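You operate a simulated robot arm through the tools that you are given. There is no shell and no other tool.

The job below is to be done with a simulated two-armed robot. You get a single attempt, and the scene is never put back.

## Task
Load the cassette that fits the white mailer's postage and stamp the mailer.
Fine: one stamp; crank back, stamp tray drawn out again. Where these are worked on the way, their far stop is far enough and under half their travel is too little: stamp tray.

The check looks at the end state, three seconds after you hand in, the way a careful person would. Anything else that was tipped, shoved, dropped, spilled or broken makes it a failure.

## Robot
Two 7-joint arms with fingered hands on one trunk that stands fixed in place. Base frame: the origin is at the foot of the trunk, x ahead of it, y to its left, z up. Lengths are in cm, angles in degrees, forces in N, time in s.
The left shoulder is at [8, 24.1, 129.2], the right one opposite. Each reaches about 112.8 cm from its shoulder. Payload 4.9 kg a hand.
The tool frame of a hand sits at the grasp point between the pads (the TCP): z along the fingers, y along the line on which they close. The tips reach 3.2 cm beyond it. The gripper opens to 20 cm; its body begins 8.9 cm behind the TCP. The gripper is a hand of 4 fingers: y runs from the thumb to the fingers, the wrist lies at [0, 0, -26.7] in the tool frame, and closing takes about 1.5 s.
Orientation is told as [roll, pitch, yaw] about the base's x, y, z axes, in that order, counted from this pose: with the fingers straight down and closing along the base's y, the tool's x points along the base's -x, its y along +y and its z along -z.

## Interface
- The arms move only by the tool send_rows. It takes "left_commands", "right_commands" or both (then of equal length, played together; a hand with none holds still); each is one flat list of numbers, 6 for each row, row after row: the shift along the tool's x, y, z in m, then the turn, a rotation vector about the tool's x, y, z in degrees. In form: [dx, dy, dz, wx, wy, wz, dx, dy, dz, wx, wy, wz, ...]. A call has 1 to 20 rows; each row shifts and turns the commanded pose from where the row before left it, along the tool's axes as they then stand. "left_gripper" and "right_gripper" are, for a hand that has rows, the gripper command, from -1 (shut) to 1 (fully open), values between in proportion, set as the call begins (left out, the last holds). Rows are played at 5 a second. More than 5 cm and 8.6 degrees between two rows, or a gripper value outside its range, and nothing of the call is played. Where a pose cannot be reached the arm comes as near as it can. A force on the tool above 50 N (or 10 N above the force at the start of the call, whichever is more), or a blocked arm, ends the call early, and 0.2 s more pass. Each finger travels about 7.2 cm/s and halts on what it meets, pressing with about 23 N; the grip force reading is that of the motor and also rises with nothing between the fingers. The clock runs only during rows and for 0.2 s after the last one: add rows that do not move to give the fingers time. The reply holds the time, the measured pose of the TCP, the force on the tool along the base axes, the opening and the grip force, in the units named above and with some noise, with the torque about the TCP (base axes, N m) and any sound that the robot's microphone picked up, and new pictures: "views" is both (left out), scene, wrist or none (wrist: the cameras of the hands that moved).
- Cameras (640 x 400 px; columns grow to the right, rows downward): "scene" is now at [11.43, -0.27, 146.02]; the picture's right is [-0.04, -1.00, -0.00], its down [-0.64, 0.02, -0.77] and it looks along [0.77, -0.03, -0.64] (base axes); focal length 312 px, centre (320, 200). "left" rides on the left gripper at [-6.9, -6.9, -11.6] in its tool frame; the picture's right is [0.71, -0.71, 0.00], its down [0.54, 0.54, -0.64] and it looks along [0.45, 0.45, 0.77] (tool axes); focal length 226 px, centre (320, 200). "right" rides on the right gripper at [6.9, -6.9, -11.6] in its tool frame; the picture's right is [0.71, 0.71, 0.00], its down [-0.54, 0.54, -0.64] and it looks along [-0.45, 0.45, 0.77] (tool axes); focal length 226 px, centre (320, 200). There is no depth. A picture from a camera that has moved, and an enlarged one, comes with that camera's place and axes in the base frame and with its lens.
- lift_body(by): slides the trunk up (or, below 0, down) by that many cm; the arms and the scene camera ride with it, the base frame stays. It gives what a move gives, with no picture.
- set_fingers(finger1, finger2, finger3, thumb_bend, hand): sets how far each is bent, from 0 (flat) to 1 (curled in); at 0.3 the hand is open as for a grip, at 0.7 the pads meet at the TCP. One left out holds its place. A second passes; each finger stops where it meets its share of the squeeze, and holds until it gets a number again. A gripper value or a shape takes the hand back. It gives what a move gives, with no picture; readings hold the bend of each and the force on the fingers (four entries, about 0 where the hand has none), thumb and palm.
- preshape(shape, hand): the hand has 4 fingers and takes this shape, open, in about a second: jaw (thumb against the fingers, like two jaws); tri (thumb and two fingers); tip (a fingertip pinch); poke (one finger out to press); point (the index stretched); flat (the hand flat); cup (the hand cupped); fist (a fist). The gripper value then closes the fingers along that shape, each until it touches; the sizes above hold for jaw. It gives what a move gives, with no picture.
- head_to(pan, tilt): turns the head with the scene camera to pan (to the left, within 86 degrees either way) and tilt (down, from -29 to 69), counted from straight ahead of the robot. It gives what a move gives, and a new picture of the scene camera.
- zoom(camera, box): a new picture of the part [left, top, right, bottom] of that camera's present view, enlarged. The clock stands still meanwhile.
- hand_in(): hands the job in; it is judged then, once.

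Nothing tells you positions but the pictures and the camera data. Unless the task says otherwise, let go and move clear before handing in.

The tools are called after ">>>" as a command line: name --argument value ..., lists and objects as JSON in quotes. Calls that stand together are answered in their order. send_rows: Moves the arms, as the interface text tells. Its arguments: {"type":"object","properties":{"left_commands":{"type":"array"},"left_gripper":{"type":"number"},"right_commands":{"type":"array"},"right_gripper":{"type":"number"},"views":{"type":"string","enum":["both","scene","wrist","none"]}},"required":[]} The other tools are called the same way: lift_body (by) moves the trunk up or down; preshape (shape, hand) gives the hand a shape; set_fingers (finger1, finger2, finger3, thumb_bend, hand) moves the fingers one by one; head_to (pan, tilt) turns the head that bears the scene camera; zoom (camera, box) takes an enlarged picture of a part of a camera's view; hand_in () hands the job in.

At the start:

```text
clock: 0.0
left_ee_pos: [65.59, 37.86, 118.12]
left_tool_rot: [-0.1, -0.1, 0.0]
left_ft_force: [0.0, -0.7, 0.2]
left_wrist_torque: [-0.04, -0.02, -0.02]
left_width: 19.99
left_grasp_force: 0.1
left_shape: jaw
left_bend: [0.3, 0.3, 0.3, 0.3]
left_finger forces: [0.0, 0.0, 0.0, 0.0, 0.0, 0.0]
right_ee_pos: [45.87, -18.85, 116.02]
right_tool_rot: [0.0, 0.0, -0.1]
right_ft_force: [0.5, 0.0, -0.3]
right_wrist_torque: [-0.02, 0.0, 0.02]
right_width: 20.0
right_grasp_force: 0.0
right_shape: jaw
right_bend: [0.3, 0.3, 0.3, 0.3]
right_finger forces: [0.0, 0.0, 0.0, 0.1, 0.0, 0.0]
trunk travel left (down, up): [-20.0, 64.0]
head pan, tilt (commanded): [-2.1, 39.5]
```

scene: 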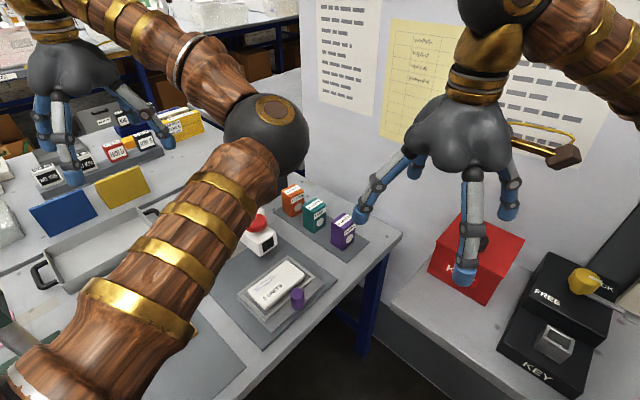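
right: 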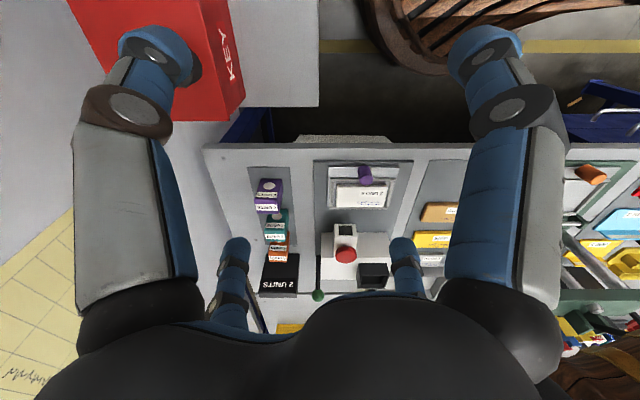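
left: 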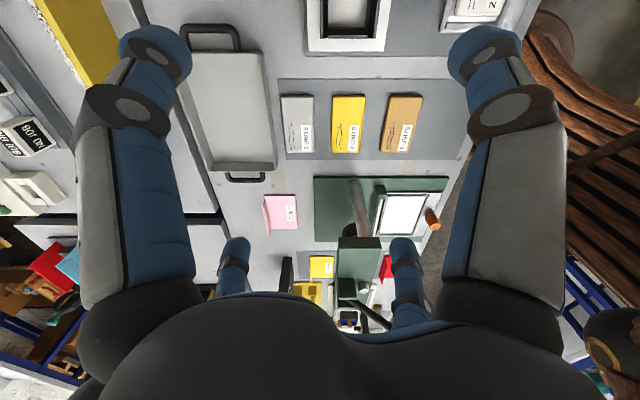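

I see a workbench with a stamping machine, three cassettes (orange, teal, purple), mailers and posted notices. I'll look closer before moving anything.

>>> zoom --camera "scene" --box '[200, 160, 420, 360]'

>>> zoom --camera "scene" --box '[310, 0, 640, 190]'

>>> zoom --camera "right" --box '[200, 130, 440, 340]'

>>> zoom --camera "left" --box '[160, 0, 520, 350]'

```text
2.00 times, centred on (310, 260) of scene
camera zoom: at [11.43, -0.27, 146.02], right [-0.04, -1.0, 0.0], down [-0.64, 0.02, -0.77], along [0.77, -0.03, -0.64], focal length 624 px, centre (340, 80)
```

zoom: 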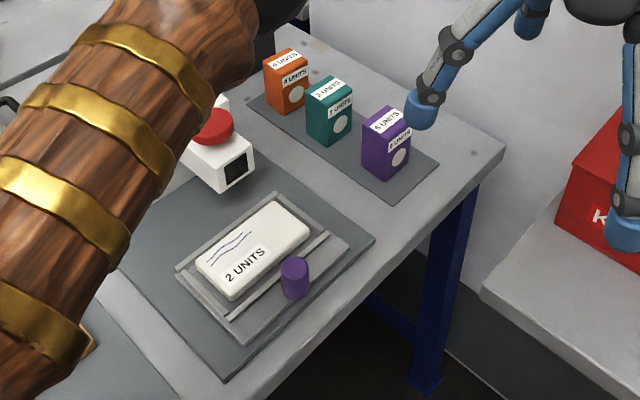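

```text
1.94 times, centred on (475, 95) of scene
camera zoom: at [11.43, -0.27, 146.02], right [-0.04, -1.0, 0.0], down [-0.64, 0.02, -0.77], along [0.77, -0.03, -0.64], focal length 605 px, centre (19, 404)
```

zoom: 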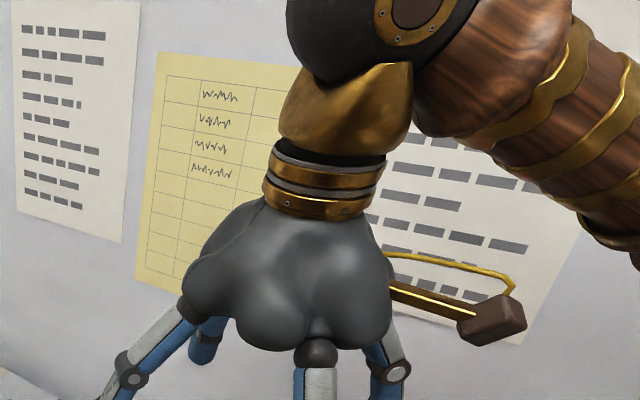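

```text
1.90 times, centred on (320, 235) of right
camera zoom: at [39.06, -25.76, 127.74], right [-0.71, 0.71, 0.0], down [0.54, 0.54, 0.64], along [0.45, 0.45, -0.77], focal length 431 px, centre (320, 133)
```

zoom: 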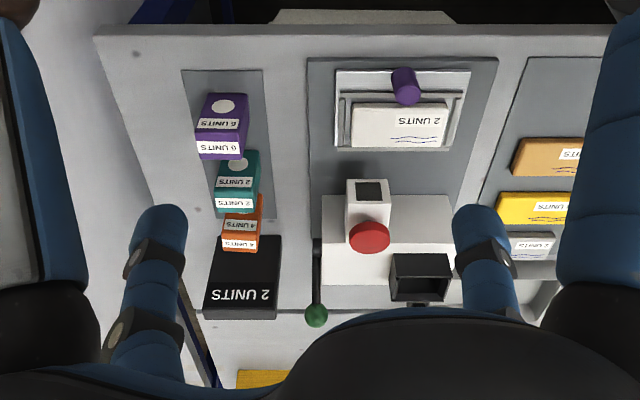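

```text
1.14 times, centred on (340, 175) of left
camera zoom: at [72.52, 31.16, 129.64], right [-0.71, -0.71, 0.0], down [-0.54, 0.54, 0.64], along [-0.45, 0.45, -0.77], focal length 258 px, centre (297, 229)
```

zoom: 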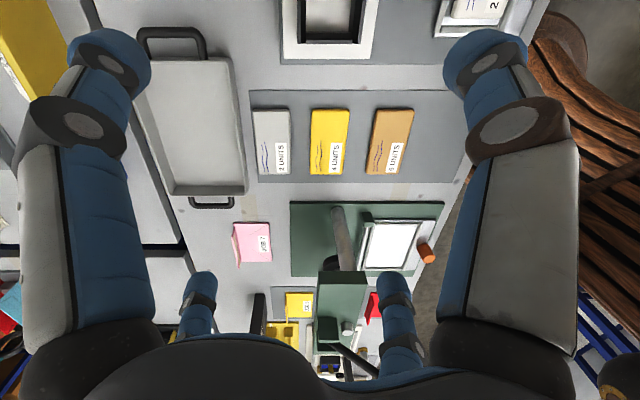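

The white mailer lies in a drawn-out tray with a purple knob; it reads "2 UNITS", and the teal cassette seems to read "2 UNITS". I'll look around with the head.

>>> head_to --pan 0 --tilt 60

>>> head_to --pan 25 --tilt 45

>>> head_to --pan -25 --tilt 35

```text
clock: 0.8
left_ee_pos: [65.75, 37.96, 118.22]
left_tool_rot: [0.0, 0.0, 0.0]
left_ft_force: [0.2, -0.3, -0.1]
left_wrist_torque: [0.0, -0.01, -0.02]
left_width: 19.98
left_grasp_force: 0.1
left_shape: jaw
left_bend: [0.3, 0.3, 0.3, 0.3]
left_finger forces: [0.0, 0.0, 0.1, 0.1, 0.0, 0.1]
right_ee_pos: [45.97, -18.77, 116.14]
right_tool_rot: [0.0, 0.1, 0.0]
right_ft_force: [-0.2, -0.3, -0.5]
right_wrist_torque: [0.03, -0.02, -0.01]
right_width: 20.03
right_grasp_force: 0.1
right_shape: jaw
right_bend: [0.3, 0.3, 0.3, 0.3]
right_finger forces: [0.0, 0.0, 0.1, 0.1, 0.1, 0.0]
trunk travel left (down, up): [-20.0, 64.0]
head pan, tilt (commanded): [0.0, 60.0]
camera scene: at [9.57, 0.04, 143.28], right [0.0, -1.0, 0.0], down [-0.87, 0.0, -0.5], along [0.5, 0.0, -0.87], focal length 312 px, centre (320, 200)
```

scene: 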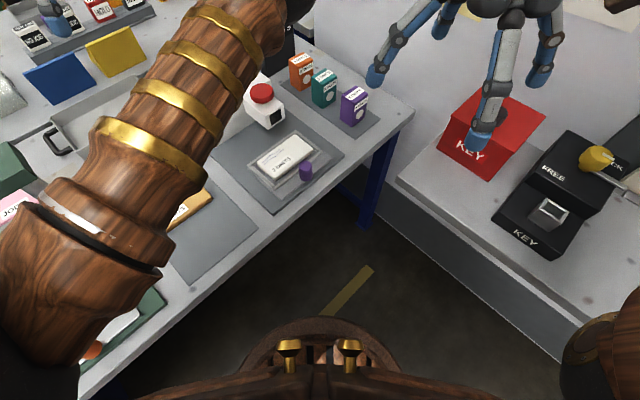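

```text
clock: 1.7
left_ee_pos: [65.6, 37.89, 118.21]
left_tool_rot: [0.0, 0.1, 0.1]
left_ft_force: [0.2, -0.3, 0.1]
left_wrist_torque: [-0.02, 0.01, 0.0]
left_width: 20.01
left_grasp_force: 0.1
left_shape: jaw
left_bend: [0.3, 0.3, 0.3, 0.3]
left_finger forces: [0.0, 0.1, 0.0, 0.0, 0.0, 0.0]
right_ee_pos: [45.92, -18.85, 116.24]
right_tool_rot: [0.0, 0.0, 0.0]
right_ft_force: [-0.4, 1.0, -0.6]
right_wrist_torque: [0.01, -0.03, -0.02]
right_width: 19.99
right_grasp_force: 0.1
right_shape: jaw
right_bend: [0.3, 0.3, 0.3, 0.3]
right_finger forces: [0.1, 0.0, 0.0, 0.0, 0.1, 0.1]
trunk travel left (down, up): [-20.0, 64.0]
head pan, tilt (commanded): [25.0, 45.0]
camera scene: at [10.27, 3.47, 145.22], right [0.42, -0.91, 0.0], down [-0.64, -0.3, -0.71], along [0.64, 0.3, -0.71], focal length 312 px, centre (320, 200)
```

scene: 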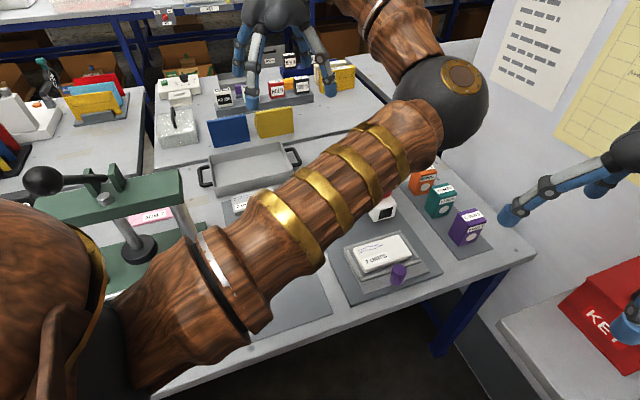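

```text
clock: 2.9
left_ee_pos: [65.57, 37.86, 118.19]
left_tool_rot: [-0.1, 0.0, 0.0]
left_ft_force: [-0.1, 0.5, 0.1]
left_wrist_torque: [0.01, 0.0, -0.02]
left_width: 20.0
left_grasp_force: 0.0
left_shape: jaw
left_bend: [0.3, 0.3, 0.3, 0.3]
left_finger forces: [0.0, 0.1, 0.0, 0.1, 0.0, 0.0]
right_ee_pos: [46.03, -18.85, 116.11]
right_tool_rot: [0.0, -0.1, -0.1]
right_ft_force: [-0.5, 0.3, 0.5]
right_wrist_torque: [-0.03, 0.0, -0.03]
right_width: 19.98
right_grasp_force: 0.1
right_shape: jaw
right_bend: [0.3, 0.3, 0.3, 0.3]
right_finger forces: [0.1, 0.0, 0.0, 0.1, 0.0, 0.0]
trunk travel left (down, up): [-20.0, 64.0]
head pan, tilt (commanded): [-25.0, 35.0]
camera scene: at [10.89, -3.67, 146.7], right [-0.42, -0.91, 0.0], down [-0.52, 0.24, -0.82], along [0.74, -0.35, -0.57], focal length 312 px, centre (320, 200)
```

scene: 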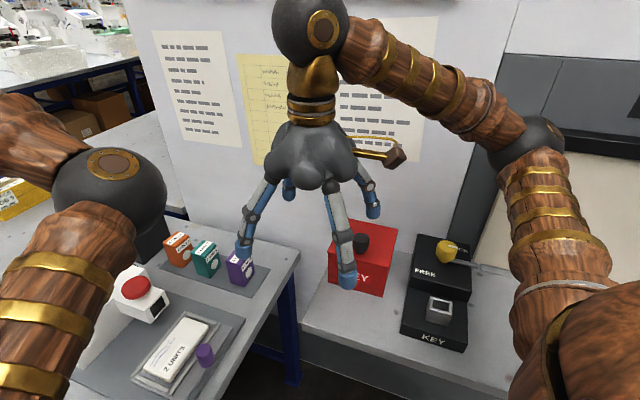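

The work table is turned about 45° (its top near z≈75), and the left arm blocks my view of the stamping machine. I'll move the left hand up and out to the left to get a clear view.

>>> send_rows --left_commands '[0, 0, -0.04, 0, 0, 0, 0, 0, -0.04, 0, 0, 0, 0, 0, -0.04, 0, 0, 0, 0, 0, -0.04, 0, 0, 0, 0, 0.04, 0, 0, 0, 0, 0, 0.04, 0, 0, 0, 0, 0, 0.04, 0, 0, 0, 0, 0, 0.04, 0, 0, 0, 0, 0.02, 0.04, 0, 0, 0, 0, 0.02, 0.04, 0, 0, 0, 0, 0.02, 0.04, 0, 0, 0, 0]' --views "both"

>>> head_to --pan 0 --tilt 50

```text
clock: 5.3
left_ee_pos: [59.4, 66.24, 134.09]
left_tool_rot: [-0.1, 0.1, 0.0]
left_ft_force: [0.3, 0.5, -1.2]
left_wrist_torque: [-0.01, -0.02, 0.0]
left_width: 19.98
left_grasp_force: 0.1
left_shape: jaw
left_bend: [0.3, 0.3, 0.3, 0.3]
left_finger forces: [0.1, 0.1, 0.0, 0.1, 0.0, 0.0]
right_ee_pos: [45.86, -18.65, 116.18]
right_tool_rot: [-0.1, -0.1, -0.1]
right_ft_force: [-0.2, 0.8, -0.2]
right_wrist_torque: [-0.03, -0.04, 0.0]
right_width: 19.98
right_grasp_force: 0.2
right_shape: jaw
right_bend: [0.3, 0.3, 0.3, 0.3]
right_finger forces: [0.1, 0.1, 0.0, 0.0, 0.0, 0.0]
trunk travel left (down, up): [-20.0, 64.0]
head pan, tilt (commanded): [-25.0, 35.0]
camera scene: at [10.83, -3.38, 146.72], right [-0.42, -0.91, 0.0], down [-0.52, 0.24, -0.82], along [0.74, -0.35, -0.57], focal length 312 px, centre (320, 200)
camera left: at [66.29, 59.55, 145.56], right [-0.71, -0.71, 0.0], down [-0.54, 0.54, 0.64], along [-0.45, 0.45, -0.77], focal length 226 px, centre (320, 200)
```

scene: 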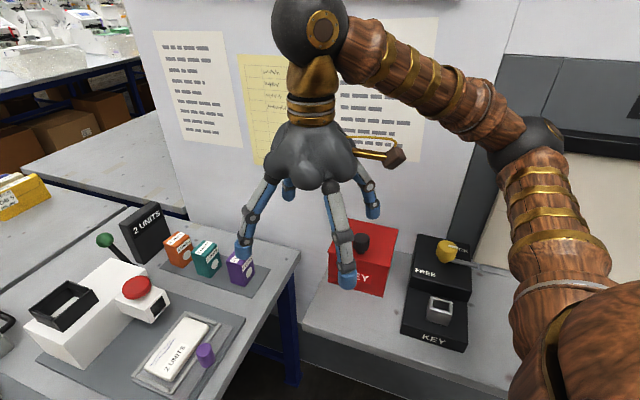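
left: 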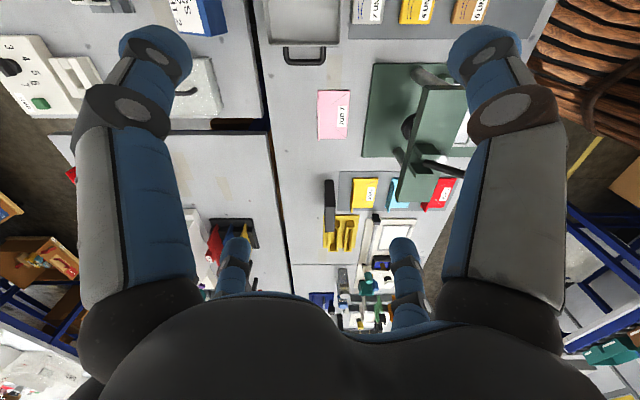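

```text
clock: 6.2
left_ee_pos: [59.36, 65.87, 134.17]
left_tool_rot: [0.1, 0.0, 0.0]
left_ft_force: [-0.2, 0.2, -0.2]
left_wrist_torque: [0.05, -0.01, -0.01]
left_width: 20.0
left_grasp_force: 0.1
left_shape: jaw
left_bend: [0.3, 0.3, 0.3, 0.3]
left_finger forces: [0.0, 0.0, 0.0, 0.0, 0.1, 0.0]
right_ee_pos: [46.0, -18.91, 116.14]
right_tool_rot: [0.0, 0.0, 0.0]
right_ft_force: [0.3, 0.2, -0.1]
right_wrist_torque: [0.03, -0.02, -0.03]
right_width: 19.96
right_grasp_force: 0.1
right_shape: jaw
right_bend: [0.3, 0.3, 0.3, 0.3]
right_finger forces: [0.0, 0.1, 0.0, 0.0, 0.1, 0.0]
trunk travel left (down, up): [-20.0, 64.0]
head pan, tilt (commanded): [0.0, 50.0]
camera scene: at [10.61, 0.01, 144.54], right [0.0, -1.0, 0.0], down [-0.77, 0.0, -0.64], along [0.64, 0.0, -0.77], focal length 312 px, centre (320, 200)
```

scene: 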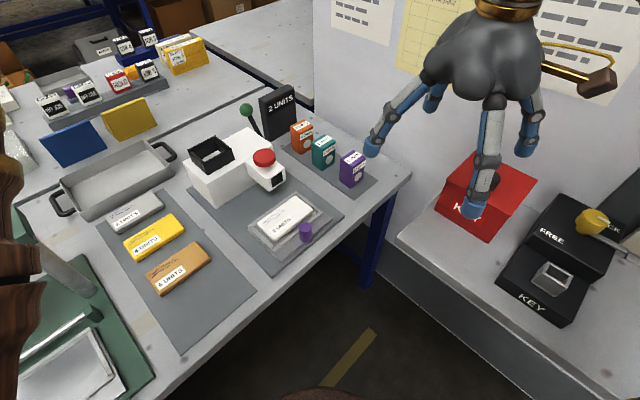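

Now the view is clear: a white machine with an open black slot (cassette well), a red dome on its head, a green-balled lever at its right side, and a tray with a purple knob in front. I'll zoom in for detail.

>>> zoom --camera "scene" --box '[170, 70, 410, 280]'

>>> zoom --camera "scene" --box '[180, 80, 320, 200]'

>>> zoom --camera "scene" --box '[230, 170, 350, 270]'

>>> zoom --camera "scene" --box '[90, 180, 220, 310]'

>>> zoom --camera "right" --box '[230, 130, 470, 320]'

```text
1.90 times, centred on (290, 175) of scene
camera zoom: at [10.61, 0.01, 144.54], right [0.0, -1.0, 0.0], down [-0.77, 0.0, -0.64], along [0.64, 0.0, -0.77], focal length 594 px, centre (377, 248)
```

zoom: 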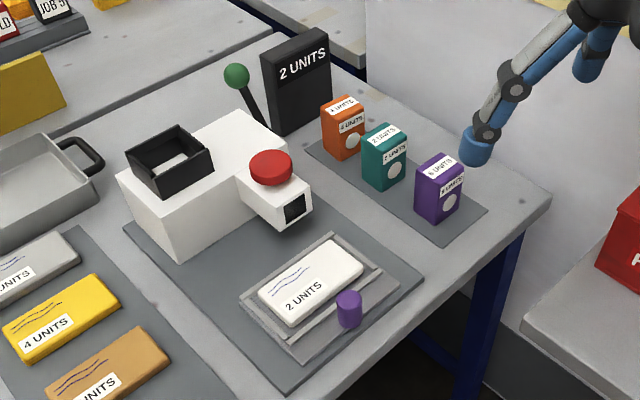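

```text
3.33 times, centred on (250, 140) of scene
camera zoom: at [10.61, 0.01, 144.54], right [0.0, -1.0, 0.0], down [-0.77, 0.0, -0.64], along [0.64, 0.0, -0.77], focal length 1040 px, centre (553, 400)
```

zoom: 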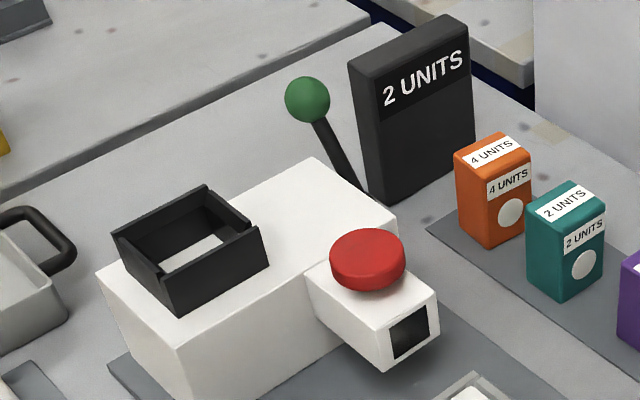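

```text
4.00 times, centred on (290, 220) of scene
camera zoom: at [10.61, 0.01, 144.54], right [0.0, -1.0, 0.0], down [-0.77, 0.0, -0.64], along [0.64, 0.0, -0.77], focal length 1248 px, centre (440, 120)
```

zoom: 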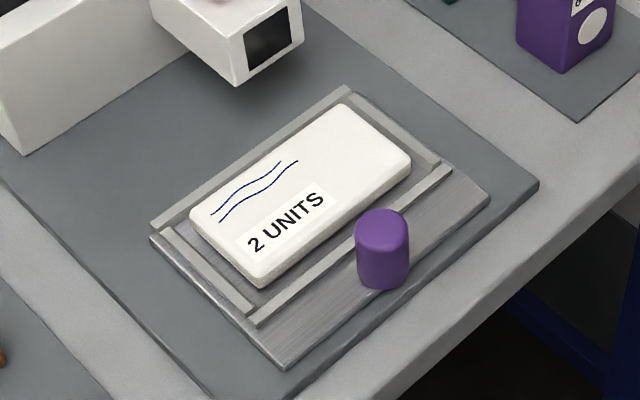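

```text
3.08 times, centred on (155, 245) of scene
camera zoom: at [10.61, 0.01, 144.54], right [0.0, -1.0, 0.0], down [-0.77, 0.0, -0.64], along [0.64, 0.0, -0.77], focal length 960 px, centre (828, 62)
```

zoom: 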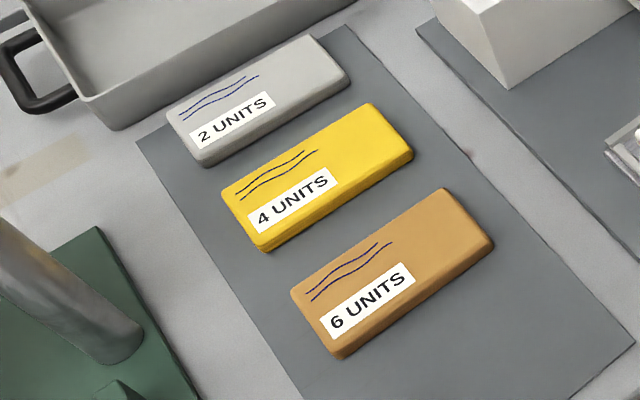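

```text
2.11 times, centred on (350, 225) of right
camera zoom: at [39.06, -25.78, 127.74], right [-0.71, 0.71, 0.0], down [0.54, 0.54, 0.64], along [0.45, 0.45, -0.77], focal length 476 px, centre (257, 147)
```

zoom: 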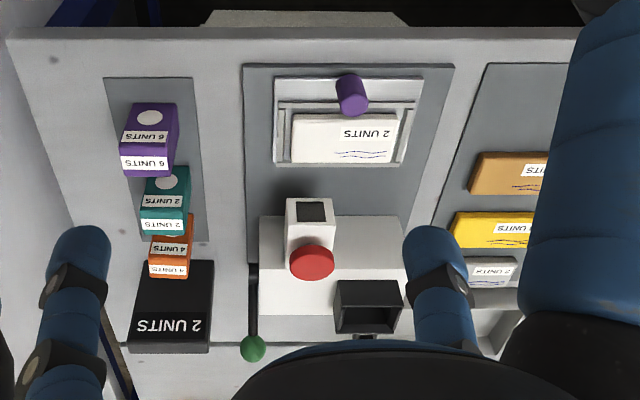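

The teal cassette (2 UNITS) is on the right mat, and the well is the black rim on top of the white body. Table top is at about z≈77.5 and the body top at about z≈88. First I'll test how the right hand closes in free air.

>>> send_rows --right_commands '[0, 0, 0, 0, 0, 0, 0, 0, 0, 0, 0, 0, 0, 0, 0, 0, 0, 0, 0, 0, 0, 0, 0, 0, 0, 0, 0, 0, 0, 0, 0, 0, 0, 0, 0, 0, 0, 0, 0, 0, 0, 0]' --right_gripper -0.5 --views "both"

>>> preshape --shape "tip" --hand "right"

>>> send_rows --right_commands '[0, 0, 0, 0, 0, 0, 0, 0, 0, 0, 0, 0]' --views "both"

```text
clock: 7.8
left_ee_pos: [59.43, 66.04, 134.2]
left_tool_rot: [-0.1, 0.0, 0.1]
left_ft_force: [0.6, 0.4, 0.1]
left_wrist_torque: [-0.04, -0.01, -0.03]
left_width: 19.99
left_grasp_force: 0.0
left_shape: jaw
left_bend: [0.3, 0.3, 0.3, 0.3]
left_finger forces: [0.1, 0.0, 0.1, 0.0, 0.1, 0.1]
right_ee_pos: [45.94, -18.88, 116.2]
right_tool_rot: [0.0, 0.0, 0.0]
right_ft_force: [-0.6, 0.3, -0.7]
right_wrist_torque: [0.01, 0.03, 0.01]
right_width: 5.02
right_grasp_force: 0.1
right_shape: jaw
right_bend: [0.51, 0.51, 0.51, 0.5]
right_finger forces: [0.0, 0.0, 0.1, 0.1, 0.0, 0.0]
trunk travel left (down, up): [-20.0, 64.0]
head pan, tilt (commanded): [0.0, 50.0]
camera scene: at [10.6, 0.05, 144.53], right [0.0, -1.0, 0.0], down [-0.77, 0.0, -0.64], along [0.64, 0.0, -0.77], focal length 312 px, centre (320, 200)
camera right: at [39.06, -25.75, 127.74], right [-0.71, 0.71, 0.0], down [0.54, 0.54, 0.64], along [0.45, 0.45, -0.77], focal length 226 px, centre (320, 200)
```

scene: 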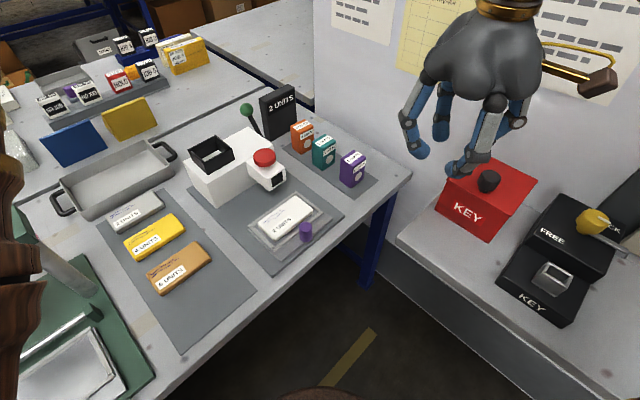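
right: 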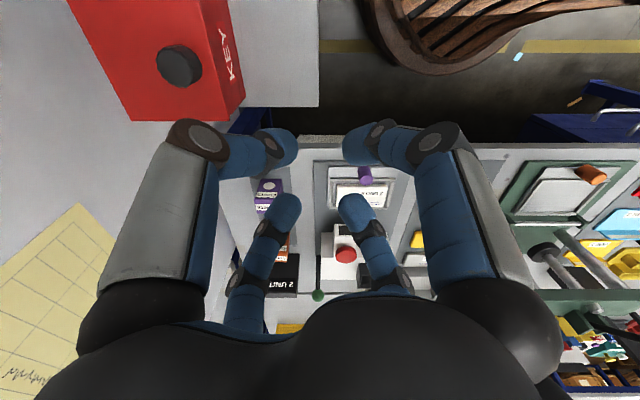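

```text
clock: 8.7
left_ee_pos: [59.37, 65.98, 134.08]
left_tool_rot: [0.0, 0.0, 0.1]
left_ft_force: [0.5, 0.1, 0.3]
left_wrist_torque: [-0.02, -0.02, 0.01]
left_width: 19.99
left_grasp_force: 0.0
left_shape: jaw
left_bend: [0.3, 0.3, 0.3, 0.3]
left_finger forces: [0.1, 0.1, 0.0, 0.1, 0.0, 0.0]
right_ee_pos: [46.05, -18.81, 116.12]
right_tool_rot: [0.0, -0.1, 0.0]
right_ft_force: [-0.3, 0.0, 0.0]
right_wrist_torque: [0.02, 0.0, 0.0]
right_width: 20.02
right_grasp_force: 0.1
right_shape: tip
right_bend: [0.16, 0.3, 0.16, 0.3]
right_finger forces: [0.1, 0.1, 0.0, 0.1, 0.0, 0.0]
trunk travel left (down, up): [-20.0, 64.0]
head pan, tilt (commanded): [0.0, 50.0]
```

```text
clock: 9.3
left_ee_pos: [59.41, 66.04, 134.15]
left_tool_rot: [-0.1, -0.1, 0.0]
left_ft_force: [0.3, 0.2, 0.1]
left_wrist_torque: [0.06, 0.0, -0.03]
left_width: 19.98
left_grasp_force: 0.0
left_shape: jaw
left_bend: [0.3, 0.3, 0.3, 0.3]
left_finger forces: [0.0, 0.0, 0.1, 0.0, 0.0, 0.0]
right_ee_pos: [45.89, -18.82, 116.16]
right_tool_rot: [0.0, 0.0, 0.0]
right_ft_force: [0.6, 0.2, 0.1]
right_wrist_torque: [0.02, 0.0, -0.02]
right_width: 20.01
right_grasp_force: 0.1
right_shape: tip
right_bend: [0.16, 0.3, 0.16, 0.3]
right_finger forces: [0.1, 0.0, 0.0, 0.0, 0.0, 0.1]
trunk travel left (down, up): [-20.0, 64.0]
head pan, tilt (commanded): [0.0, 50.0]
camera scene: at [10.6, 0.05, 144.53], right [0.0, -1.0, 0.0], down [-0.77, 0.0, -0.64], along [0.64, 0.0, -0.77], focal length 312 px, centre (320, 200)
camera right: at [39.06, -25.75, 127.74], right [-0.71, 0.71, 0.0], down [0.54, 0.54, 0.64], along [0.45, 0.45, -0.77], focal length 226 px, centre (320, 200)
```

scene: 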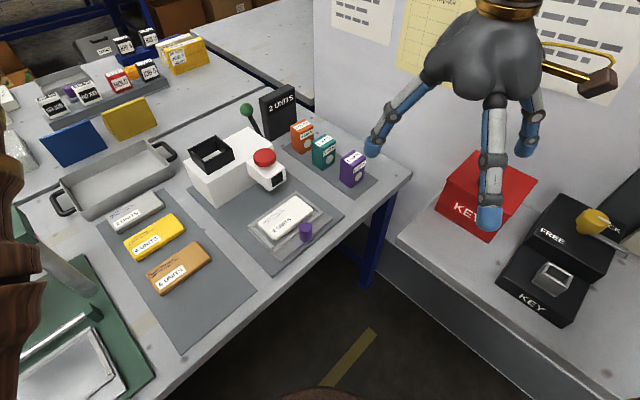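
right: 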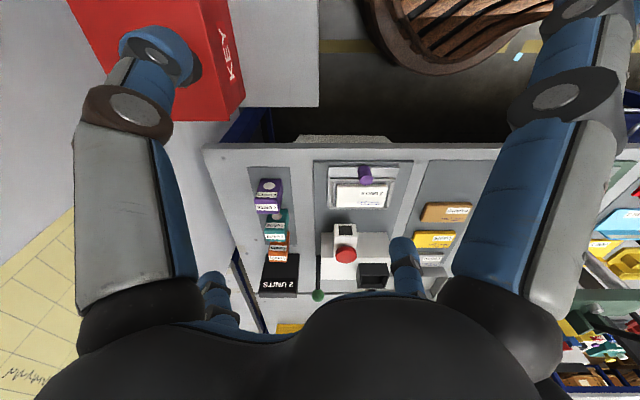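

The hand is a four-finger radial claw; in "tip" shape only the thumb and finger 2 pinch (along tool y), while fingers 1 and 3 splay. I'll check how far fingers 1 and 3 lift when set flat, so that they clear the neighbouring cassettes.

>>> set_fingers --hand "right" --finger1 0 --finger3 0 --finger2 0.5 --thumb_bend 0.5

>>> zoom --camera "scene" --box '[330, 0, 640, 250]'

>>> zoom --camera "right" --box '[0, 0, 640, 400]'

```text
clock: 10.3
left_ee_pos: [59.52, 66.0, 134.22]
left_tool_rot: [0.0, 0.0, 0.0]
left_ft_force: [-0.4, 0.5, -0.7]
left_wrist_torque: [0.01, 0.01, -0.02]
left_width: 19.98
left_grasp_force: 0.1
left_shape: jaw
left_bend: [0.3, 0.3, 0.3, 0.3]
left_finger forces: [0.1, 0.0, 0.0, 0.0, 0.1, 0.0]
right_ee_pos: [45.99, -18.8, 116.15]
right_tool_rot: [-0.1, 0.0, 0.0]
right_ft_force: [0.5, -0.2, 0.6]
right_wrist_torque: [0.02, -0.01, 0.02]
right_width: 13.99
right_grasp_force: 0.0
right_shape: fingers
right_bend: [0.01, 0.5, 0.01, 0.5]
right_finger forces: [0.1, 0.0, 0.0, 0.0, 0.1, 0.0]
trunk travel left (down, up): [-20.0, 64.0]
head pan, tilt (commanded): [0.0, 50.0]
```

```text
1.60 times, centred on (485, 125) of scene
camera zoom: at [10.6, 0.05, 144.53], right [0.0, -1.0, 0.0], down [-0.77, 0.0, -0.64], along [0.64, 0.0, -0.77], focal length 499 px, centre (56, 320)
```

zoom: 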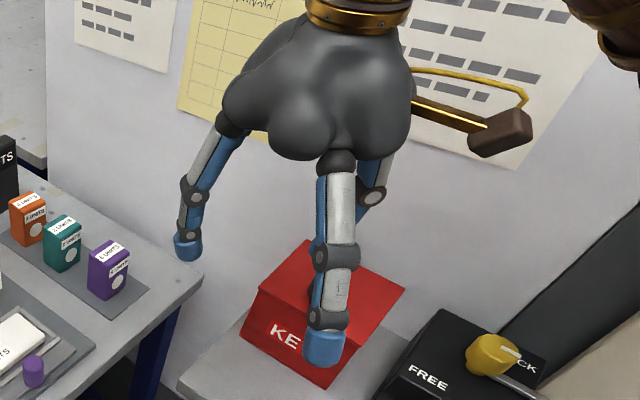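

```text
1.00 times, centred on (320, 200) of right (not enlarged: the box is as wide or as high as the picture)
camera zoom: at [39.06, -25.75, 127.74], right [-0.71, 0.71, 0.0], down [0.54, 0.54, 0.64], along [0.45, 0.45, -0.77], focal length 226 px, centre (320, 200)
```

zoom: 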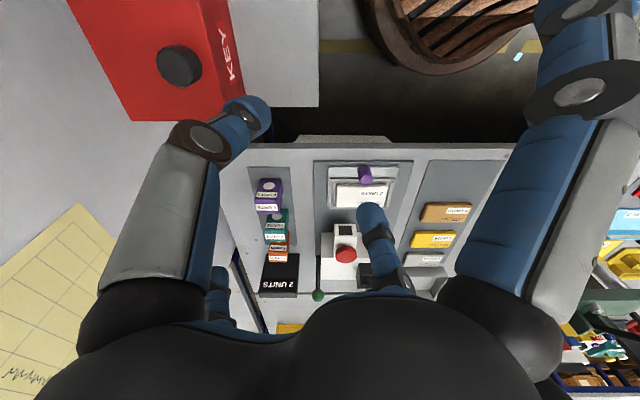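

The four fingers close radially, and the ~6 cm gaps between the cassettes leave room for an 8–9 cm opening. I'll set the jaw shape, turn the hand 45° to line up with the table, and move above the teal cassette at about (81.7, -1.3).

>>> preshape --shape "jaw" --hand "right"

>>> send_rows --right_commands '[0, 0, 0, 0, 0, -7.5, 0, 0, 0, 0, 0, -7.5, 0, 0, 0, 0, 0, -7.5, 0, 0, 0, 0, 0, -7.5, 0, 0, 0, 0, 0, -7.5, 0, 0, 0, 0, 0, -7.5, -0.0418, -0.0144, 0, 0, 0, 0, -0.0418, -0.0144, 0, 0, 0, 0, -0.0418, -0.0144, 0, 0, 0, 0, -0.0418, -0.0144, 0, 0, 0, 0, -0.0418, -0.0144, 0, 0, 0, 0, -0.0418, -0.0144, 0, 0, 0, 0, -0.0418, -0.0144, 0, 0, 0, 0, -0.0418, -0.0144, 0, 0, 0, 0, -0.0418, -0.0144, 0, 0, 0, 0]' --right_gripper 0 --views "both"

```text
clock: 11.2
left_ee_pos: [59.47, 66.01, 134.09]
left_tool_rot: [-0.1, -0.1, 0.0]
left_ft_force: [-0.7, 0.7, 0.2]
left_wrist_torque: [-0.02, 0.02, 0.03]
left_width: 19.98
left_grasp_force: 0.1
left_shape: jaw
left_bend: [0.3, 0.3, 0.3, 0.3]
left_finger forces: [0.1, 0.0, 0.0, 0.0, 0.0, 0.0]
right_ee_pos: [45.9, -18.89, 116.18]
right_tool_rot: [0.0, 0.0, 0.0]
right_ft_force: [0.0, -1.0, -0.1]
right_wrist_torque: [0.01, -0.03, 0.03]
right_width: 19.99
right_grasp_force: 0.1
right_shape: jaw
right_bend: [0.3, 0.3, 0.3, 0.3]
right_finger forces: [0.0, 0.0, 0.0, 0.1, 0.0, 0.0]
trunk travel left (down, up): [-20.0, 64.0]
head pan, tilt (commanded): [0.0, 50.0]
```

```text
clock: 14.4
left_ee_pos: [59.52, 66.28, 134.06]
left_tool_rot: [-0.1, 0.1, 0.0]
left_ft_force: [0.8, 1.0, -0.2]
left_wrist_torque: [-0.05, 0.03, 0.0]
left_width: 19.99
left_grasp_force: 0.1
left_shape: jaw
left_bend: [0.3, 0.3, 0.3, 0.3]
left_finger forces: [0.1, 0.1, 0.0, 0.0, 0.0, 0.0]
right_ee_pos: [81.83, -1.19, 115.95]
right_tool_rot: [-0.1, 0.2, 45.0]
right_ft_force: [0.2, -0.7, -0.2]
right_wrist_torque: [-0.05, 0.01, -0.03]
right_width: 10.02
right_grasp_force: 0.1
right_shape: jaw
right_bend: [0.38, 0.38, 0.38, 0.36]
right_finger forces: [0.1, 0.0, 0.0, 0.0, 0.0, 0.1]
trunk travel left (down, up): [-20.0, 64.0]
head pan, tilt (commanded): [0.0, 50.0]
camera scene: at [10.71, 0.31, 144.52], right [0.0, -1.0, 0.0], down [-0.77, 0.0, -0.64], along [0.64, 0.0, -0.77], focal length 312 px, centre (320, 200)
camera right: at [81.79, -11.03, 127.67], right [-1.0, 0.0, 0.0], down [0.0, 0.77, 0.64], along [0.0, 0.64, -0.77], focal length 226 px, centre (320, 200)
```

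scene: 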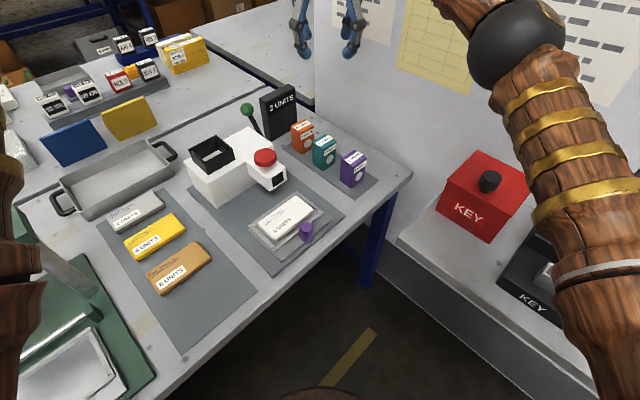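
right: 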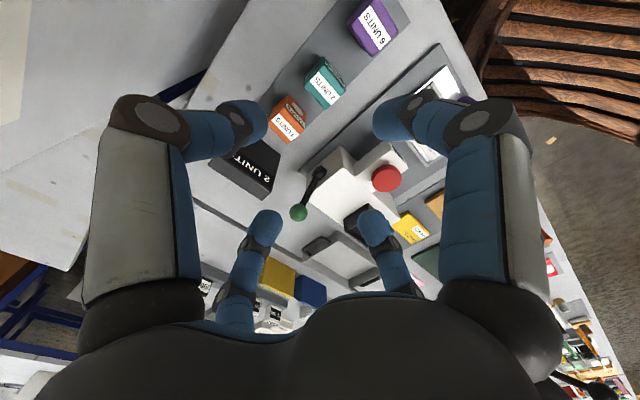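

The hand is above the teal cassette. I'll zoom with the wrist camera to refine the positions of the cassette, well and lever.

>>> zoom --camera "right" --box '[260, 0, 420, 160]'

>>> zoom --camera "right" --box '[270, 130, 430, 260]'

>>> zoom --camera "scene" --box '[280, 100, 380, 200]'

```text
2.50 times, centred on (340, 80) of right
camera zoom: at [81.79, -11.03, 127.67], right [-1.0, 0.0, 0.0], down [0.0, 0.77, 0.64], along [0.0, 0.64, -0.77], focal length 565 px, centre (270, 500)
```

zoom: 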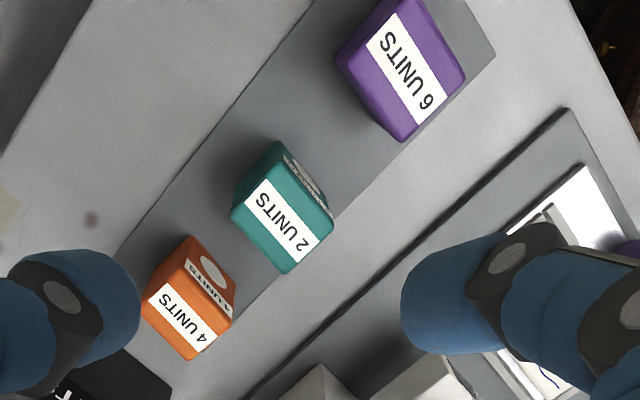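

```text
3.08 times, centred on (350, 195) of right
camera zoom: at [81.79, -11.03, 127.67], right [-1.0, 0.0, 0.0], down [0.0, 0.77, 0.64], along [0.0, 0.64, -0.77], focal length 696 px, centre (228, 215)
```

zoom: 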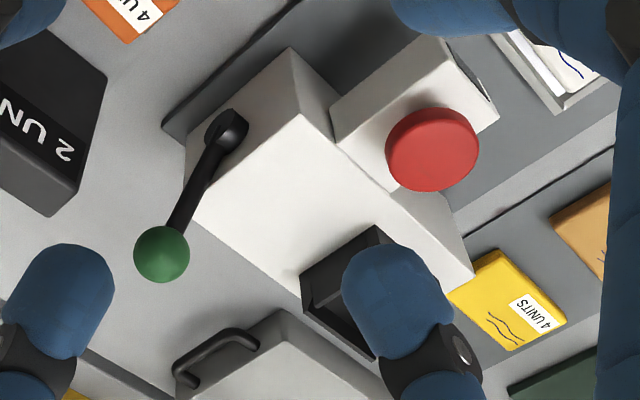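

```text
4.00 times, centred on (330, 150) of scene
camera zoom: at [10.71, 0.31, 144.52], right [0.0, -1.0, 0.0], down [-0.77, 0.0, -0.64], along [0.64, 0.0, -0.77], focal length 1248 px, centre (280, 400)
```

zoom: 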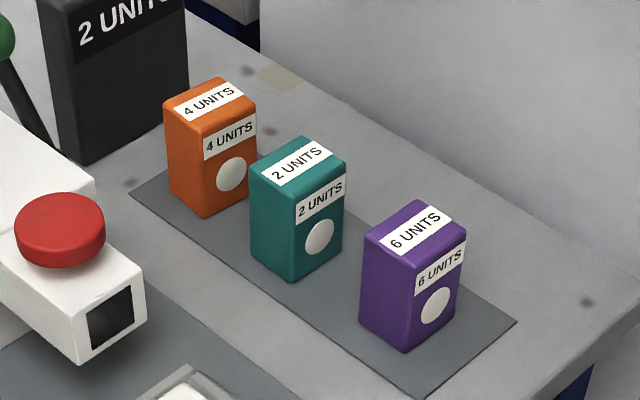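

Refined estimate: the teal cassette's centre is about (80.9, -1.05), its top at z≈86.6. Before picking, I'll move the open hand over the well to measure it accurately and confirm I can reach it.

>>> send_rows --right_commands '[-0.0204, 0.0396, 0, 0, 0, 0, -0.0204, 0.0396, 0, 0, 0, 0, -0.0204, 0.0396, 0, 0, 0, 0, -0.0204, 0.0396, 0, 0, 0, 0, -0.0204, 0.0396, 0, 0, 0, 0, -0.0204, 0.0396, 0, 0, 0, 0, -0.0204, 0.0396, 0, 0, 0, 0, 0, 0, 0, 0, 0, 0]' --right_gripper 1 --views "both"

>>> zoom --camera "right" --box '[240, 60, 440, 220]'

```text
clock: 16.2
left_ee_pos: [59.52, 65.74, 134.2]
left_tool_rot: [0.1, 0.1, 0.0]
left_ft_force: [0.7, -0.2, 0.2]
left_wrist_torque: [0.02, 0.02, 0.02]
left_width: 19.98
left_grasp_force: 0.1
left_shape: jaw
left_bend: [0.3, 0.3, 0.3, 0.3]
left_finger forces: [0.0, 0.0, 0.0, 0.0, 0.0, 0.1]
right_ee_pos: [72.32, 28.09, 115.97]
right_tool_rot: [0.1, -0.1, 45.0]
right_ft_force: [0.1, -0.2, -0.2]
right_wrist_torque: [0.02, 0.07, 0.01]
right_width: 20.0
right_grasp_force: 0.0
right_shape: jaw
right_bend: [0.3, 0.3, 0.3, 0.3]
right_finger forces: [0.1, 0.1, 0.1, 0.0, 0.0, 0.1]
trunk travel left (down, up): [-20.0, 64.0]
head pan, tilt (commanded): [0.0, 50.0]
camera scene: at [10.71, -0.09, 144.52], right [0.0, -1.0, 0.0], down [-0.77, 0.0, -0.64], along [0.64, 0.0, -0.77], focal length 312 px, centre (320, 200)
camera right: at [72.35, 18.27, 127.67], right [-1.0, 0.0, 0.0], down [0.0, 0.76, 0.64], along [0.0, 0.64, -0.76], focal length 226 px, centre (320, 200)
```

scene: 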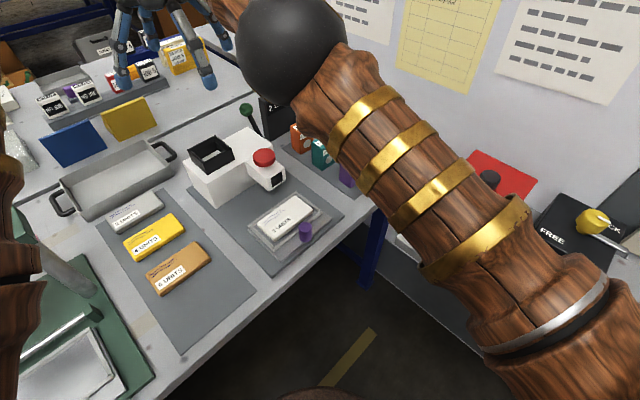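
right: 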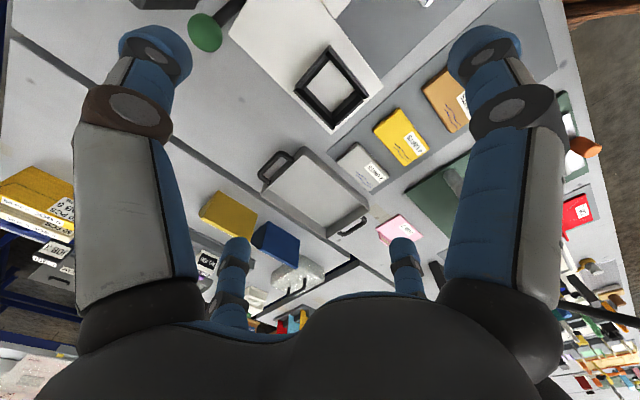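

```text
2.50 times, centred on (340, 140) of right
camera zoom: at [72.35, 18.27, 127.67], right [-1.0, 0.0, 0.0], down [0.0, 0.76, 0.64], along [0.0, 0.64, -0.76], focal length 565 px, centre (270, 350)
```

zoom: 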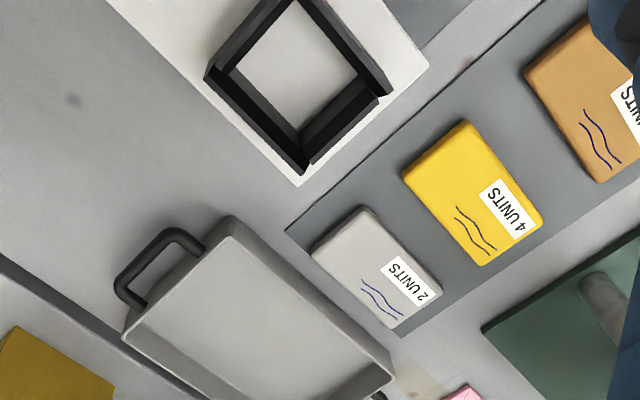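

The arm reaches here comfortably. I'll zoom on the well.

>>> zoom --camera "right" --box '[270, 20, 400, 140]'

>>> zoom --camera "scene" --box '[170, 110, 300, 210]'

```text
3.33 times, centred on (335, 80) of right
camera zoom: at [72.35, 18.27, 127.67], right [-1.0, 0.0, 0.0], down [0.0, 0.76, 0.64], along [0.0, 0.64, -0.76], focal length 754 px, centre (270, 600)
```

zoom: 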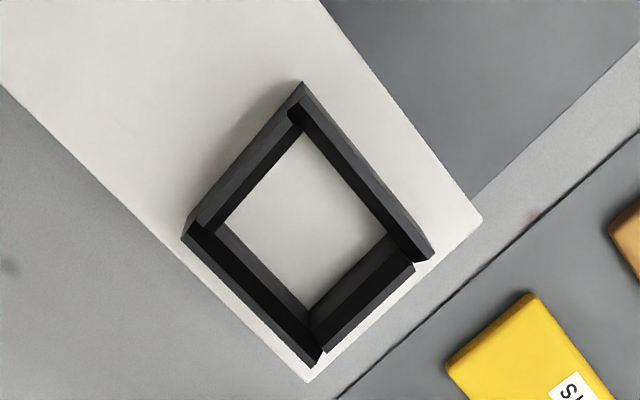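

```text
4.00 times, centred on (235, 160) of scene
camera zoom: at [10.71, -0.09, 144.52], right [0.0, -1.0, 0.0], down [-0.77, 0.0, -0.64], along [0.64, 0.0, -0.77], focal length 1248 px, centre (660, 360)
```

zoom: 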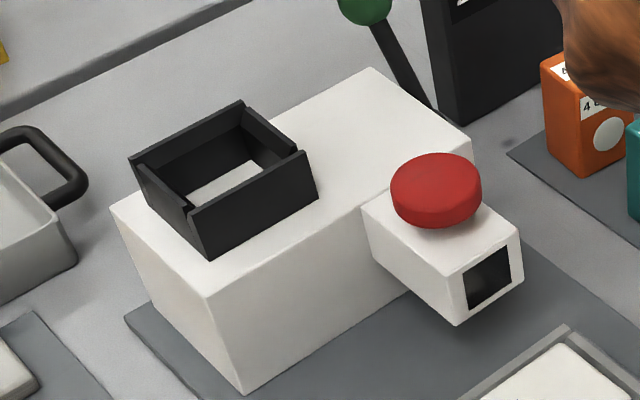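

The well's inner opening is about 5.2 × 6.3 cm, centred near (70.6, 27.5), with the rim at z≈93 and the floor at ≈88.8. That fits the roughly 4.1 × 5.7 cm cassette upright. I'll return above the teal cassette with a 7.4 cm opening and come down to just above it.

>>> send_rows --right_commands '[0.0209, -0.0381, 0, 0, 0, 0, 0.0209, -0.0381, 0, 0, 0, 0, 0.0209, -0.0381, 0, 0, 0, 0, 0.0209, -0.0381, 0, 0, 0, 0, 0.0209, -0.0381, 0, 0, 0, 0, 0.0209, -0.0381, 0, 0, 0, 0, 0.0209, -0.0381, 0, 0, 0, 0, 0, 0, 0.04, 0, 0, 0, 0, 0, 0.04, 0, 0, 0, 0, 0, 0.04, 0, 0, 0, 0, 0, 0.04, 0, 0, 0, 0, 0, 0.04, 0, 0, 0, 0, 0, 0.03, 0, 0, 0, 0, 0, 0, 0, 0, 0]' --right_gripper -0.26 --views "both"

>>> zoom --camera "right" --box '[200, 80, 440, 260]'

>>> zoom --camera "scene" --box '[250, 60, 430, 220]'

```text
clock: 19.2
left_ee_pos: [59.37, 66.07, 134.19]
left_tool_rot: [-0.1, 0.0, 0.1]
left_ft_force: [0.3, 0.9, -0.5]
left_wrist_torque: [0.02, -0.03, -0.02]
left_width: 19.99
left_grasp_force: 0.1
left_shape: jaw
left_bend: [0.3, 0.3, 0.3, 0.3]
left_finger forces: [0.0, 0.1, 0.0, 0.0, 0.1, 0.0]
right_ee_pos: [80.72, -0.76, 93.16]
right_tool_rot: [0.0, 0.0, 45.0]
right_ft_force: [0.1, -0.4, 0.3]
right_wrist_torque: [-0.02, -0.01, -0.02]
right_width: 7.47
right_grasp_force: 0.1
right_shape: jaw
right_bend: [0.44, 0.44, 0.44, 0.43]
right_finger forces: [0.0, 0.0, 0.0, 0.0, 0.0, 0.0]
trunk travel left (down, up): [-20.0, 64.0]
head pan, tilt (commanded): [0.0, 50.0]
camera scene: at [10.58, 0.07, 144.53], right [0.0, -1.0, 0.0], down [-0.77, 0.0, -0.64], along [0.64, 0.0, -0.77], focal length 312 px, centre (320, 200)
camera right: at [80.7, -10.61, 104.76], right [-1.0, 0.0, 0.0], down [0.0, 0.77, 0.64], along [0.0, 0.64, -0.77], focal length 226 px, centre (320, 200)
```

scene: 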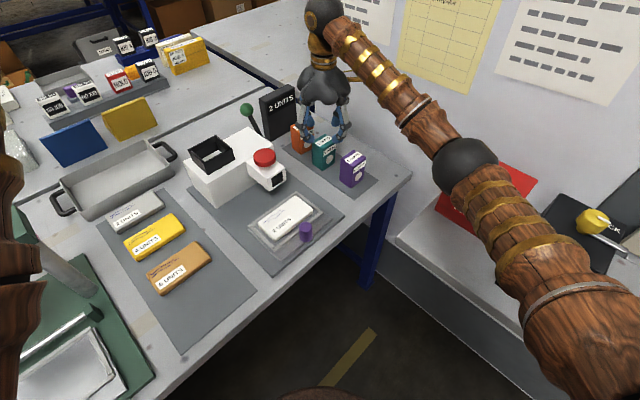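
right: 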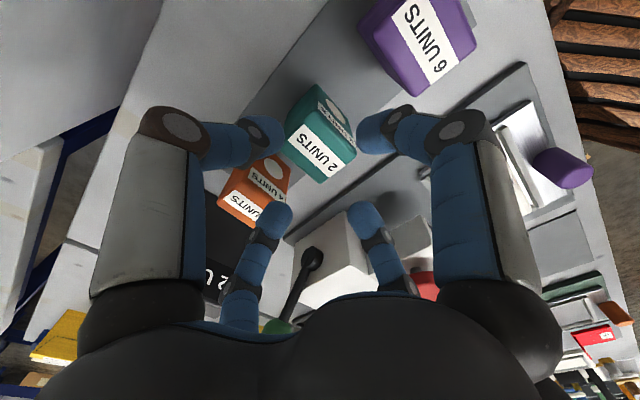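

```text
2.22 times, centred on (320, 170) of right
camera zoom: at [80.7, -10.61, 104.76], right [-1.0, 0.0, 0.0], down [0.0, 0.77, 0.64], along [0.0, 0.64, -0.77], focal length 502 px, centre (320, 267)
```

zoom: 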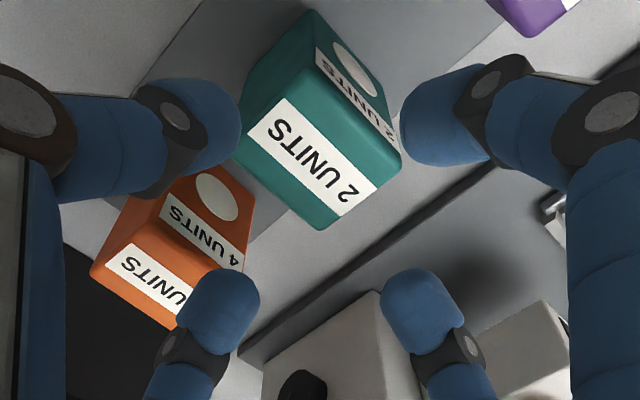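

```text
2.50 times, centred on (340, 140) of scene
camera zoom: at [10.58, 0.07, 144.53], right [0.0, -1.0, 0.0], down [-0.77, 0.0, -0.64], along [0.64, 0.0, -0.77], focal length 780 px, centre (270, 350)
```

zoom: 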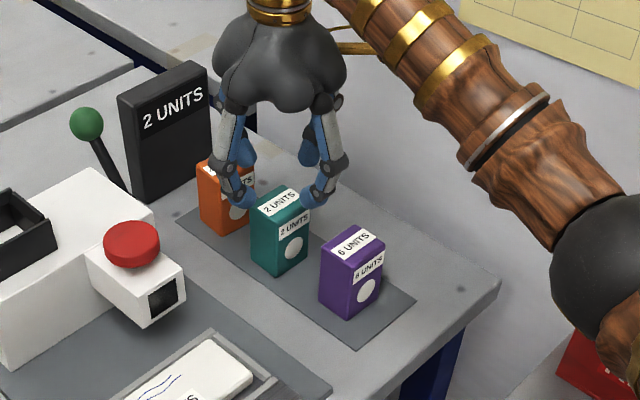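

The fingers straddle the teal cassette well. I'll shift slightly, lower to TCP z≈86.3 and check before closing.

>>> send_rows --right_commands '[0.002, -0.0035, 0.01, 0, 0, 0, 0, 0, 0.015, 0, 0, 0, 0, 0, 0.015, 0, 0, 0, 0, 0, 0.015, 0, 0, 0, 0, 0, 0.0135, 0, 0, 0, 0, 0, 0, 0, 0, 0]' --views "both"

>>> zoom --camera "right" --box '[200, 80, 440, 260]'

>>> zoom --camera "scene" --box '[250, 60, 430, 220]'

```text
clock: 20.6
left_ee_pos: [59.02, 66.65, 133.86]
left_tool_rot: [-0.3, -0.2, 0.0]
left_ft_force: [0.7, -0.4, -0.2]
left_wrist_torque: [-0.02, -0.02, 0.01]
left_width: 20.01
left_grasp_force: 0.0
left_shape: jaw
left_bend: [0.3, 0.3, 0.3, 0.3]
left_finger forces: [0.0, 0.0, 0.1, 0.0, 0.0, 0.1]
right_ee_pos: [80.61, -0.74, 86.17]
right_tool_rot: [-0.3, 0.2, 45.0]
right_ft_force: [-0.4, -1.4, 0.2]
right_wrist_torque: [0.03, -0.07, 0.01]
right_width: 7.45
right_grasp_force: 0.1
right_shape: jaw
right_bend: [0.44, 0.44, 0.44, 0.43]
right_finger forces: [0.1, 0.0, 0.4, 0.0, 0.0, 0.0]
trunk travel left (down, up): [-20.0, 64.0]
head pan, tilt (commanded): [0.0, 50.0]
camera scene: at [10.17, 0.89, 144.47], right [0.0, -1.0, 0.01], down [-0.76, 0.0, -0.64], along [0.64, 0.0, -0.76], focal length 312 px, centre (320, 200)
camera right: at [80.5, -10.48, 97.92], right [-1.0, 0.0, 0.0], down [0.0, 0.77, 0.64], along [0.0, 0.64, -0.77], focal length 226 px, centre (320, 200)
```

scene: 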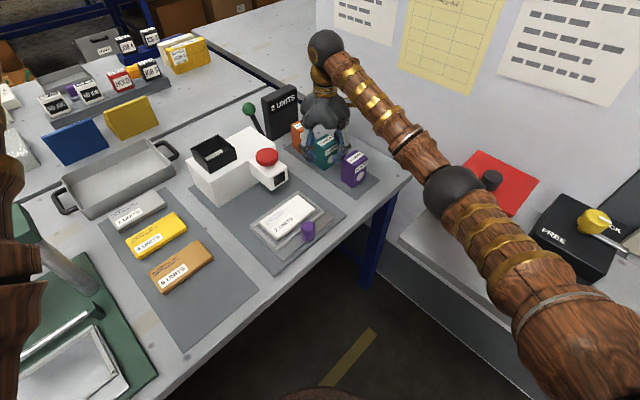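
right: 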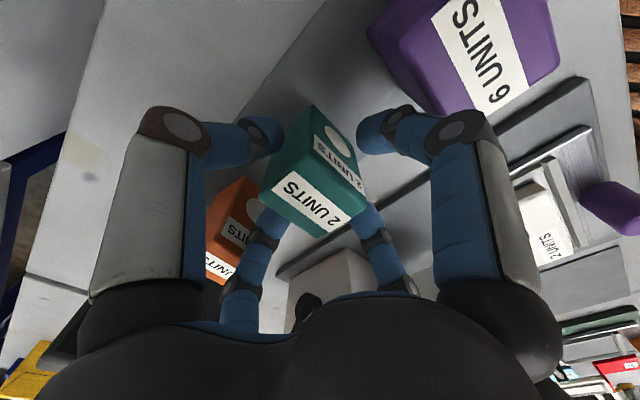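

```text
2.22 times, centred on (320, 170) of right
camera zoom: at [80.5, -10.48, 97.92], right [-1.0, 0.0, 0.0], down [0.0, 0.77, 0.64], along [0.0, 0.64, -0.77], focal length 502 px, centre (320, 267)
```

zoom: 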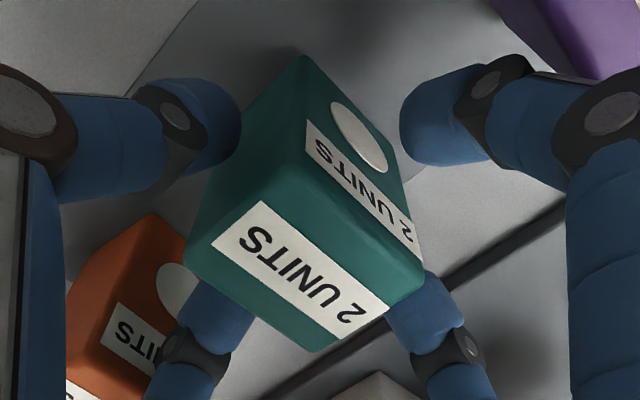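

```text
2.50 times, centred on (340, 140) of scene
camera zoom: at [10.17, 0.89, 144.47], right [0.0, -1.0, 0.01], down [-0.76, 0.0, -0.64], along [0.64, 0.0, -0.76], focal length 780 px, centre (270, 350)
```

zoom: 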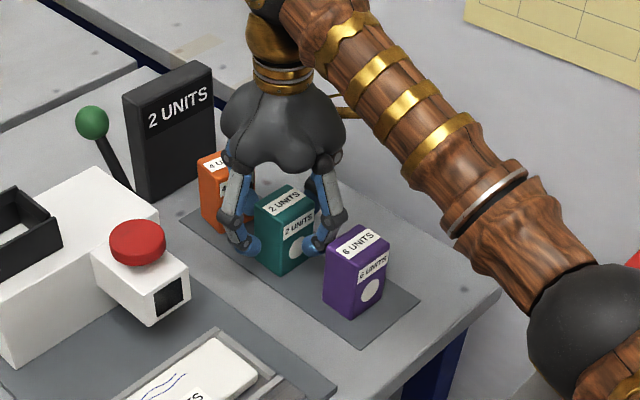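

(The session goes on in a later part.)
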